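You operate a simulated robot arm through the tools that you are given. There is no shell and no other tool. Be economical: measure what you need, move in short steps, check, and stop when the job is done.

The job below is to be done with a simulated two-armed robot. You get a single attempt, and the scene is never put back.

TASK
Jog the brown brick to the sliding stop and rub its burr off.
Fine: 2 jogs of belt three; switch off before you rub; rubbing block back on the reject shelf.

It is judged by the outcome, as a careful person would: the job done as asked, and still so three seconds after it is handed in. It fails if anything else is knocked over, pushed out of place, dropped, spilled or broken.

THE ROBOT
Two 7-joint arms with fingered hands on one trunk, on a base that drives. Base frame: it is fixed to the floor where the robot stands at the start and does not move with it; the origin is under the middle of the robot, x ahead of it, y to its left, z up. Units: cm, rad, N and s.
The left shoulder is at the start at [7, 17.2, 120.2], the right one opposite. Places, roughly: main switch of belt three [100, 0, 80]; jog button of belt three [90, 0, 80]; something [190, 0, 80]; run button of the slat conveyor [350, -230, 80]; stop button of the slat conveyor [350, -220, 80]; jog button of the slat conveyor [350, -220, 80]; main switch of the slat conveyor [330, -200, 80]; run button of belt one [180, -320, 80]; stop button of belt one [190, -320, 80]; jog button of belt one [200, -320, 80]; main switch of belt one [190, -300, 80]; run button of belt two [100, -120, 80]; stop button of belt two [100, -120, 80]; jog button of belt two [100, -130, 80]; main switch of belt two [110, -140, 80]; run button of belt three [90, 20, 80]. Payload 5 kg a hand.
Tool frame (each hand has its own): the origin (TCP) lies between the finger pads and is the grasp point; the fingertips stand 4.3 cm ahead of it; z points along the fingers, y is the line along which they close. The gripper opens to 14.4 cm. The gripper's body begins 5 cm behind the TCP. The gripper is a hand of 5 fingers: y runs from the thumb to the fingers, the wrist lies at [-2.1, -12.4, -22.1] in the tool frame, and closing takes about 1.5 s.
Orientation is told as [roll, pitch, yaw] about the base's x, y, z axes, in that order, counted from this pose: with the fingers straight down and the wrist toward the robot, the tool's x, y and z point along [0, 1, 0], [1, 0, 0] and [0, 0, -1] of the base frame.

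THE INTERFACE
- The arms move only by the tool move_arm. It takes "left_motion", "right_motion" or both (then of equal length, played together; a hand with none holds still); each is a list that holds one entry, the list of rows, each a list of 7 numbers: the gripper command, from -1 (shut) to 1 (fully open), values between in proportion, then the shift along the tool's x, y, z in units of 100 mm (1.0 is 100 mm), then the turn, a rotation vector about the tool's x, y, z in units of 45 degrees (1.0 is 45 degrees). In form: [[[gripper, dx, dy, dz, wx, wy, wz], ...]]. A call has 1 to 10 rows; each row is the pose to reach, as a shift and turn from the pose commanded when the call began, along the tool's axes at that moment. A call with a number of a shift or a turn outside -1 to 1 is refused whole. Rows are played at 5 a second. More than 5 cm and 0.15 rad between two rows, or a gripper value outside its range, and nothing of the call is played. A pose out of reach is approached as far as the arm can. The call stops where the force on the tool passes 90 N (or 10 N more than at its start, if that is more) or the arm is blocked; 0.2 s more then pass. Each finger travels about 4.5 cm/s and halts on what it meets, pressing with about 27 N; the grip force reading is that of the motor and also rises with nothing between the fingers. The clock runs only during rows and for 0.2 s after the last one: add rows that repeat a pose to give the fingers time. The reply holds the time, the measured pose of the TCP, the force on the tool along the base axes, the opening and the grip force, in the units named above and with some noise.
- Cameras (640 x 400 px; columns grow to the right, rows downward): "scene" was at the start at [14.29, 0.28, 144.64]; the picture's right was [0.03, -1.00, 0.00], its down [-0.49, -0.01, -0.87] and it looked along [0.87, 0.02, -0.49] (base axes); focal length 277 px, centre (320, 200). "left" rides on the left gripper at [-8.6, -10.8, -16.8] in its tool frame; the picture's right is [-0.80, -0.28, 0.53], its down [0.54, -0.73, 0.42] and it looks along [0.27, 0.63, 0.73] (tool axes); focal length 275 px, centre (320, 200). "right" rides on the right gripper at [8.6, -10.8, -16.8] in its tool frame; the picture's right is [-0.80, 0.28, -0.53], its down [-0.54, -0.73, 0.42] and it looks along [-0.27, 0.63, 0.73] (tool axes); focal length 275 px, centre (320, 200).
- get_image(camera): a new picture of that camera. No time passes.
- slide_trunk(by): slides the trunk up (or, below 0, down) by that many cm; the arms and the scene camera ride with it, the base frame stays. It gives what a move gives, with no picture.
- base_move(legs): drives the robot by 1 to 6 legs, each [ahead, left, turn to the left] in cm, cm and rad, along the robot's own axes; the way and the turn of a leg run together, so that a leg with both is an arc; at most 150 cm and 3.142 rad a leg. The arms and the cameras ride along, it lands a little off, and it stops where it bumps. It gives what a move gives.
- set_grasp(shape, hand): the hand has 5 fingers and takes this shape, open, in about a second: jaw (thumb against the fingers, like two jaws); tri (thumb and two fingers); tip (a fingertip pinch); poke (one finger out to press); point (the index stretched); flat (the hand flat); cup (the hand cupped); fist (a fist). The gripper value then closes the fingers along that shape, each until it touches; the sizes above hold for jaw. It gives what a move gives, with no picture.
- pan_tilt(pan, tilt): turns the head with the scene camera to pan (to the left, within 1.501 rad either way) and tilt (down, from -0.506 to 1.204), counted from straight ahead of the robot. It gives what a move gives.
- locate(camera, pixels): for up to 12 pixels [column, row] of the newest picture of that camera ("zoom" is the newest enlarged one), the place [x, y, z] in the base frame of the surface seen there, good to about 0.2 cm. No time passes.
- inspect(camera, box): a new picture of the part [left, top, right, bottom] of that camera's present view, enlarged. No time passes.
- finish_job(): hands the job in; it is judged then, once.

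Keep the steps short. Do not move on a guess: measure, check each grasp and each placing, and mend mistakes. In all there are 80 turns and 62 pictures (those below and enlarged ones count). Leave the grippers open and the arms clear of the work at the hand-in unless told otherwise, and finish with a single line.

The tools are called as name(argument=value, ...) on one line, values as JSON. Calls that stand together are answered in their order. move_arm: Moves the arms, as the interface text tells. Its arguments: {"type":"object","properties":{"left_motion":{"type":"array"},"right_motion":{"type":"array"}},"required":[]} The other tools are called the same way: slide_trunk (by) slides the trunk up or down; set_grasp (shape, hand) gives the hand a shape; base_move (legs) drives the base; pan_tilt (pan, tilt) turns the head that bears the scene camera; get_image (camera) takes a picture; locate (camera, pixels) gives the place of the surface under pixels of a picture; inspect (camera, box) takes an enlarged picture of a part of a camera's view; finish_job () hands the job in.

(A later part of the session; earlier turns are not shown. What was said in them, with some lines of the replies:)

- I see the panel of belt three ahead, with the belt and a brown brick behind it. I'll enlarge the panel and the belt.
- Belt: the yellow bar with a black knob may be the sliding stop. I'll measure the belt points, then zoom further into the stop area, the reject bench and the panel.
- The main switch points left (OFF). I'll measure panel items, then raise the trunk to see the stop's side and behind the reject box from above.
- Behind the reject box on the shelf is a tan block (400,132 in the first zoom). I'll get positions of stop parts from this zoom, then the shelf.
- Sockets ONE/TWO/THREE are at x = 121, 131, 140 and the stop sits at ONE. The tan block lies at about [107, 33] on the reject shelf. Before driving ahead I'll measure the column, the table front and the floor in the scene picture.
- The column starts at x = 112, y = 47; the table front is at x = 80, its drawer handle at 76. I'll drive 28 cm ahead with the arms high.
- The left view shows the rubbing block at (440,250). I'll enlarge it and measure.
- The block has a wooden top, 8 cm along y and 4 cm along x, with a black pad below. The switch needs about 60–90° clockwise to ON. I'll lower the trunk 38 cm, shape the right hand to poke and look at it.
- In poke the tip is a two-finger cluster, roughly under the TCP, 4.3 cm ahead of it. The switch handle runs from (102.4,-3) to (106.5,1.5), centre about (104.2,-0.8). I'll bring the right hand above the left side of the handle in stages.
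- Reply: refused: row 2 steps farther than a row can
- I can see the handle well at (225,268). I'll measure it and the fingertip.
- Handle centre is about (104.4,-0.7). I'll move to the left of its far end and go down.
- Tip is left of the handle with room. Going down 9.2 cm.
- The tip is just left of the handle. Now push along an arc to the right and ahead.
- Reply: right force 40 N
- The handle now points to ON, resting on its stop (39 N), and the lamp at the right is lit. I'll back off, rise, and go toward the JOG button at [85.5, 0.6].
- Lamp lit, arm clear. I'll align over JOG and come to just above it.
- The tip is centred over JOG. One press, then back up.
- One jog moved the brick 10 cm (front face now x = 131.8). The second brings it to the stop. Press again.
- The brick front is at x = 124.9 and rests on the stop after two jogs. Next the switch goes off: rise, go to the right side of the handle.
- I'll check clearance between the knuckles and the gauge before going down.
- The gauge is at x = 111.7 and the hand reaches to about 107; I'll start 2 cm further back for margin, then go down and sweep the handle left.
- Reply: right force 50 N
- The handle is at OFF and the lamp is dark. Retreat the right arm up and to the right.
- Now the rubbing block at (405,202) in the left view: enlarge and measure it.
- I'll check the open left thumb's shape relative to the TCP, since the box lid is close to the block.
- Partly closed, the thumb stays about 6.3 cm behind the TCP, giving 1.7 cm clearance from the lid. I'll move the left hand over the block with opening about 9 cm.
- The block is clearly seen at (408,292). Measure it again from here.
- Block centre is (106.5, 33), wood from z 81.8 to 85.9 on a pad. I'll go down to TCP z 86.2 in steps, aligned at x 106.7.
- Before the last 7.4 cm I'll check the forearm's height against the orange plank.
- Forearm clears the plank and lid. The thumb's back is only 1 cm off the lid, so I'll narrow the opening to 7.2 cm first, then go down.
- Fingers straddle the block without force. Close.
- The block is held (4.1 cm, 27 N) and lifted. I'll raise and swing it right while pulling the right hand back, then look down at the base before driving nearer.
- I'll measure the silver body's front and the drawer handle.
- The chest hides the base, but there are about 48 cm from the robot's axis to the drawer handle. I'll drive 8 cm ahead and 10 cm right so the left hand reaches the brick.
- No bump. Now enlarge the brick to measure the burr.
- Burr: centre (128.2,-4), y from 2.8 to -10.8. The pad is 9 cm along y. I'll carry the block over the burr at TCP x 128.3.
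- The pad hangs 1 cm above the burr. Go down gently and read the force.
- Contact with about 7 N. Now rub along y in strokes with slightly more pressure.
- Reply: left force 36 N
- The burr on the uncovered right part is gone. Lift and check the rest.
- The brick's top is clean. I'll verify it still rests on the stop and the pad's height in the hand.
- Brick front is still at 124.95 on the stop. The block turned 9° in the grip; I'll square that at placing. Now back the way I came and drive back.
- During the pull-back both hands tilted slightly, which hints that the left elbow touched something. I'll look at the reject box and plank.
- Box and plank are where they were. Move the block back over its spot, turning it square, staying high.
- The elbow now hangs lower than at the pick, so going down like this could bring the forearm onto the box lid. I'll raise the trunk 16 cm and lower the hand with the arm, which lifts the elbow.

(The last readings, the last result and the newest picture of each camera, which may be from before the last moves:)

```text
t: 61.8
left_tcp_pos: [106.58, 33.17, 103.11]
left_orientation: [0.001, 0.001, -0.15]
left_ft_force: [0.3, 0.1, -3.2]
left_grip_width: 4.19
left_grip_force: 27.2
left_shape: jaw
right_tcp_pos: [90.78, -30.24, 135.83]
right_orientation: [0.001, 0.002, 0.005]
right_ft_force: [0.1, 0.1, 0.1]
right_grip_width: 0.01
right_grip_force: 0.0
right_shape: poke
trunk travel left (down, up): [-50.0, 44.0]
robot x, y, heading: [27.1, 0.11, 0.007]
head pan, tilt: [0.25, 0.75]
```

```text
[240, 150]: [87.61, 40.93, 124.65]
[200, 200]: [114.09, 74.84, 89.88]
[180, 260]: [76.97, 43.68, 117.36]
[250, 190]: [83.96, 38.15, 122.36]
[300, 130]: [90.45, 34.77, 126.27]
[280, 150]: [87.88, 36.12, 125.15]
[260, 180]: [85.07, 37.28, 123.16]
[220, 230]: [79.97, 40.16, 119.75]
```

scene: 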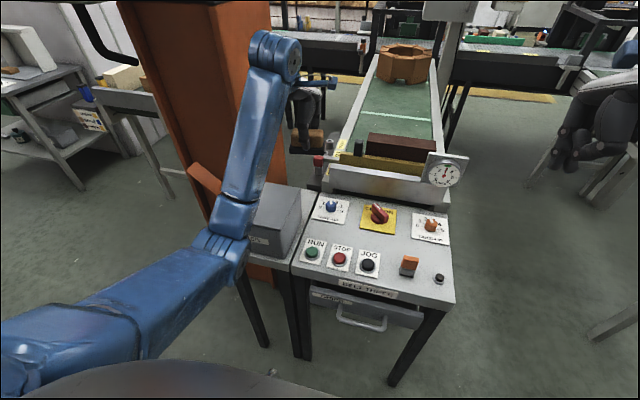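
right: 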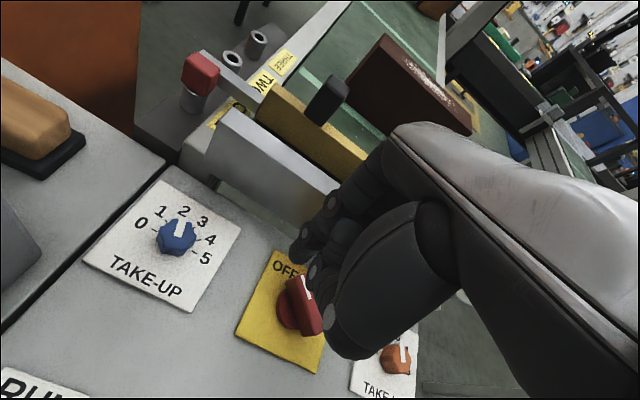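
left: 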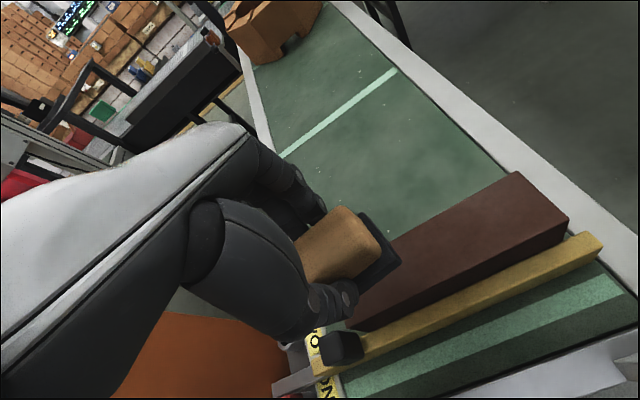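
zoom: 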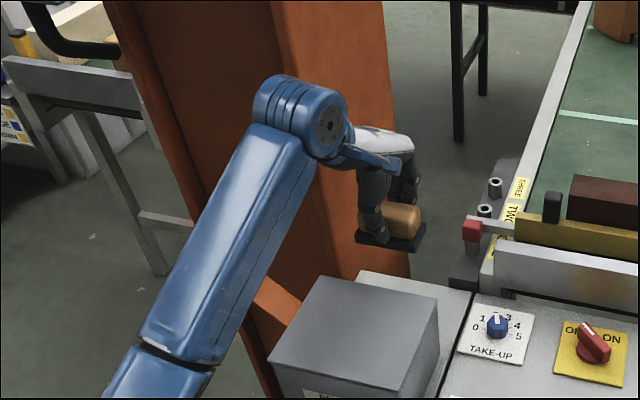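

The forearm now rides about 15 cm higher. Continue down 10 cm, then check.

move_arm(left_motion=[[[-1, 0, 0, 0.3, 0, 0, 0], [-1, 0, 0, 0.6, 0, 0, 0], [-1, 0, 0, 0.9, 0, 0, 0], [-1, 0, 0, 1.0, 0, 0, 0], [-1, 0, 0, 1.0, 0, 0, 0]]])

get_image(camera="left")

inspect(camera="scene", box=[170, 110, 350, 270])

locate(camera="zoom", pixels=[[240, 150], [200, 200], [250, 190], [280, 150], [220, 230], [190, 260]])

locate(camera="left", pixels=[[340, 245], [395, 255], [375, 285], [365, 225], [400, 350], [330, 360]])

```text
t: 63.0
left_tcp_pos: [106.46, 32.99, 93.13]
left_orientation: [0.0, 0.0, -0.148]
left_ft_force: [0.5, -0.8, -2.9]
left_grip_width: 4.16
left_grip_force: 27.1
left_shape: jaw
right_tcp_pos: [90.91, -30.35, 135.9]
right_orientation: [0.0, -0.002, 0.005]
right_ft_force: [-0.7, -0.1, 0.0]
right_grip_width: 0.02
right_grip_force: 0.0
right_shape: poke
trunk travel left (down, up): [-50.0, 44.0]
robot x, y, heading: [26.88, 0.0, 0.003]
head pan, tilt: [0.25, 0.75]
```

```text
6 pictures are left
```

left: 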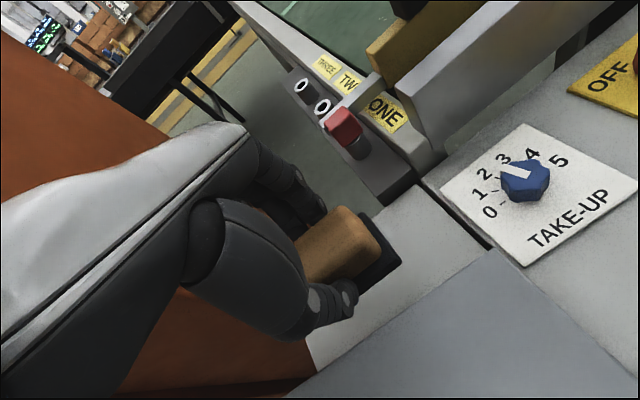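

```text
2.50 times, centred on (260, 190) of scene
```

zoom: 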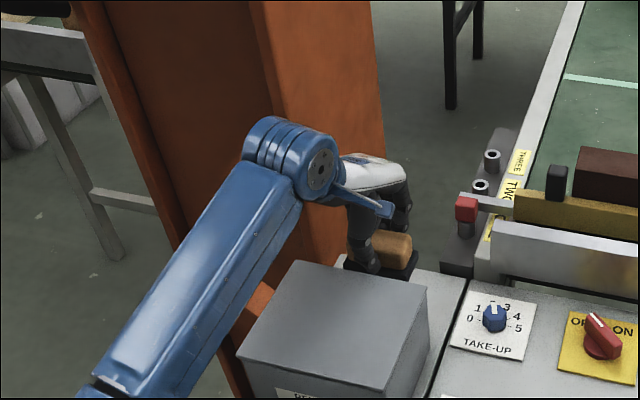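

```text
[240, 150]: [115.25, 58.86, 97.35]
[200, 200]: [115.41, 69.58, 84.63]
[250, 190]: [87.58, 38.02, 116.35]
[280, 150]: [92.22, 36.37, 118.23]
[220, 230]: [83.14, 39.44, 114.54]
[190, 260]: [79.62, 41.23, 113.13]
```

```text
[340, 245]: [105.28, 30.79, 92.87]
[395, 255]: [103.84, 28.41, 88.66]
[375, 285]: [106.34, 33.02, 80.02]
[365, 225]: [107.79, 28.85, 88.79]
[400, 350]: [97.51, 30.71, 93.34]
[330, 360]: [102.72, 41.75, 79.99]
```

The pad bottom is 6.1 cm below the TCP, so contact comes at TCP z 86.1. Go down 6.9 cm then touch gently.

move_arm(left_motion=[[[-1, 0, 0, 0.3, 0, 0, 0], [-1, 0, 0, 0.55, 0, 0, 0], [-1, 0, 0, 0.66, 0, 0, 0], [-1, 0, 0, 0.69, 0, 0, 0], [-1, 0, 0, 0.71, 0, 0, 0], [-1, 0, 0, 0.71, 0, 0, 0]]])

```text
t: 64.4
left_tcp_pos: [106.7, 32.92, 86.14]
left_orientation: [0.0, -0.004, -0.152]
left_ft_force: [-1.3, 0.2, 7.3]
left_grip_width: 4.21
left_grip_force: 26.7
left_shape: jaw
right_tcp_pos: [90.76, -30.31, 135.87]
right_orientation: [0.0, 0.0, 0.006]
right_ft_force: [0.1, 0.1, -0.6]
right_grip_width: 0.01
right_grip_force: 0.0
right_shape: poke
trunk travel left (down, up): [-50.0, 44.0]
robot x, y, heading: [27.12, -0.03, 0.008]
head pan, tilt: [0.25, 0.75]
```

The block stands on the shelf (7 N upward). Open to about 7 cm only, then lift straight up.

move_arm(left_motion=[[[-0.3, 0, 0, 0, 0, 0, 0], [0.0, 0, 0, 0, 0, 0, 0], [0.0, 0, 0, 0, 0, 0, 0], [0.0, 0, 0, 0, 0, 0, 0], [0.0, 0, 0, 0, 0, 0, 0], [0.0, 0, 0, 0, 0, 0, 0]]])

move_arm(left_motion=[[[0.0, 0, 0, -0.2, 0, 0, 0], [0.0, 0, 0, -0.5, 0, 0, 0], [0.0, 0, 0, -0.9, 0, 0, 0], [0.0, 0, 0, -1.0, 0, 0, 0]]])

get_image(camera="left")

```text
t: 65.8
left_tcp_pos: [106.64, 32.96, 86.09]
left_orientation: [0.001, 0.001, -0.149]
left_ft_force: [-0.2, -0.1, -0.2]
left_grip_width: 7.16
left_grip_force: 0.0
left_shape: jaw
right_tcp_pos: [90.84, -30.23, 135.8]
right_orientation: [-0.001, -0.001, 0.006]
right_ft_force: [0.2, -0.6, -0.7]
right_grip_width: 0.0
right_grip_force: 0.1
right_shape: poke
trunk travel left (down, up): [-50.0, 44.0]
robot x, y, heading: [27.26, 0.16, 0.008]
head pan, tilt: [0.25, 0.75]
```

```text
t: 66.8
left_tcp_pos: [106.44, 32.97, 95.99]
left_orientation: [0.0, -0.001, -0.151]
left_ft_force: [-0.6, 0.1, -0.2]
left_grip_width: 7.16
left_grip_force: 0.1
left_shape: jaw
right_tcp_pos: [90.94, -30.32, 135.88]
right_orientation: [0.0, -0.001, 0.005]
right_ft_force: [0.8, -0.5, -0.2]
right_grip_width: 0.0
right_grip_force: 0.1
right_shape: poke
trunk travel left (down, up): [-50.0, 44.0]
robot x, y, heading: [26.98, -0.0, 0.008]
head pan, tilt: [0.25, 0.75]
```

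```text
4 pictures are left
```

left: 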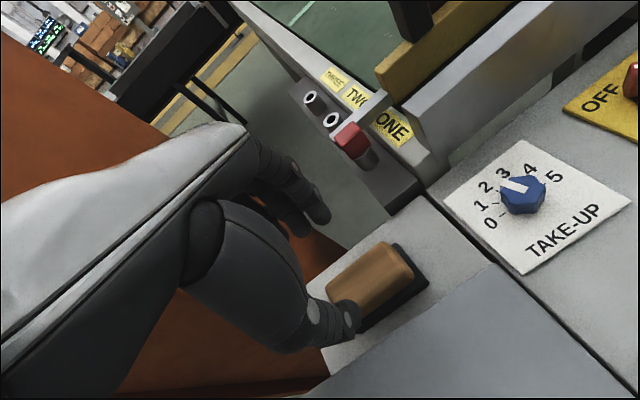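

The block sits flat and square on the shelf. Lift on, open the hands, back away and take a last look.

move_arm(left_motion=[[[0.0, 0, 0, -0.4, 0, 0, 0], [0.0, 0, 0, -0.8, 0, 0, 0], [0.5, 0, 0, -1.0, 0, 0, 0], [1, 0, 0, -1.0, 0, 0, 0], [1, 0, 0, -1.0, 0, 0, 0], [1, 0, 0, -1.0, 0, 0, 0]]])

slide_trunk(by=20)

set_grasp(hand="right", shape="jaw")

base_move(legs=[[-25, 0, 0]])

pan_tilt(pan=0.1, tilt=0.75)

inspect(camera="scene", box=[190, 120, 430, 290])

```text
t: 68.2
left_tcp_pos: [106.55, 32.98, 105.92]
left_orientation: [0.0, 0.001, -0.15]
left_ft_force: [-0.7, -0.4, -0.2]
left_grip_width: 14.37
left_grip_force: 0.0
left_shape: jaw
right_tcp_pos: [90.83, -30.35, 135.89]
right_orientation: [0.001, 0.001, 0.004]
right_ft_force: [0.3, -0.7, 0.3]
right_grip_width: 0.0
right_grip_force: 0.1
right_shape: poke
trunk travel left (down, up): [-50.0, 44.0]
robot x, y, heading: [26.86, 0.15, 0.005]
head pan, tilt: [0.25, 0.75]
```

```text
t: 70.4
left_tcp_pos: [106.5, 32.9, 125.86]
left_orientation: [0.0, -0.001, -0.149]
left_ft_force: [0.3, 0.0, 0.3]
left_grip_width: 14.36
left_grip_force: 0.0
left_shape: jaw
right_tcp_pos: [90.92, -30.4, 155.84]
right_orientation: [0.001, 0.001, 0.006]
right_ft_force: [-0.1, -0.1, -1.2]
right_grip_width: 0.01
right_grip_force: 0.0
right_shape: poke
trunk travel left (down, up): [-70.0, 24.0]
robot x, y, heading: [26.93, -0.09, 0.002]
head pan, tilt: [0.25, 0.75]
```

```text
t: 71.3
left_tcp_pos: [106.5, 32.93, 125.91]
left_orientation: [0.0, 0.0, -0.15]
left_ft_force: [0.2, -0.9, -0.7]
left_grip_width: 14.38
left_grip_force: 0.1
left_shape: jaw
right_tcp_pos: [90.91, -30.32, 155.83]
right_orientation: [0.001, 0.0, 0.005]
right_ft_force: [0.4, -0.1, -0.2]
right_grip_width: 14.41
right_grip_force: 0.0
right_shape: jaw
trunk travel left (down, up): [-70.0, 24.0]
robot x, y, heading: [26.86, 0.16, 0.007]
head pan, tilt: [0.25, 0.75]
```

```text
t: 73.1
left_tcp_pos: [81.69, 32.89, 125.73]
left_orientation: [0.0, 0.005, -0.15]
left_ft_force: [1.2, 0.3, -0.7]
left_grip_width: 14.37
left_grip_force: 0.1
left_shape: jaw
right_tcp_pos: [66.31, -30.29, 155.61]
right_orientation: [-0.001, 0.004, 0.006]
right_ft_force: [1.4, -0.6, -0.6]
right_grip_width: 14.38
right_grip_force: 0.0
right_shape: jaw
trunk travel left (down, up): [-70.0, 24.0]
robot x, y, heading: [2.1, -0.49, 0.008]
head pan, tilt: [0.25, 0.75]
```

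```text
t: 73.8
left_tcp_pos: [81.65, 32.86, 125.87]
left_orientation: [-0.001, 0.0, -0.15]
left_ft_force: [0.9, -0.6, 0.0]
left_grip_width: 14.35
left_grip_force: 0.1
left_shape: jaw
right_tcp_pos: [66.04, -30.28, 155.75]
right_orientation: [0.001, 0.003, 0.007]
right_ft_force: [1.0, 0.3, 0.7]
right_grip_width: 14.39
right_grip_force: 0.0
right_shape: jaw
trunk travel left (down, up): [-70.0, 24.0]
robot x, y, heading: [2.02, -0.21, 0.01]
head pan, tilt: [0.099, 0.75]
```

```text
2.35 times, centred on (310, 205) of scene
```

zoom: 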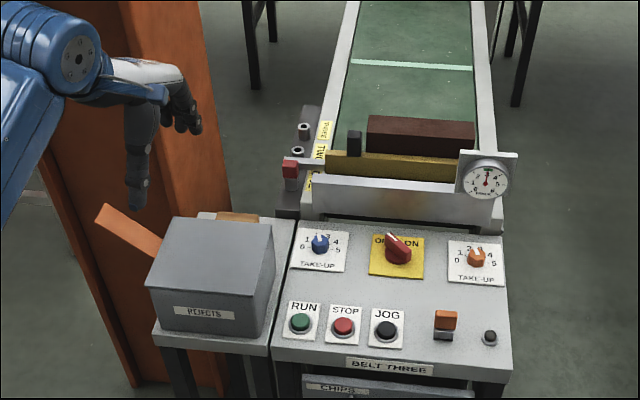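

Everything checks out: the brick is clean and at the stop, the switch is off, the block is on the reject shelf, and the hands are open and clear. I'm handing in.

finish_job()

```text
The job is handed in.
```

The brown brick is at the sliding stop after two jogs of belt three, which was switched off before I rubbed the burr off, and the rubbing block is back on the reject shelf.
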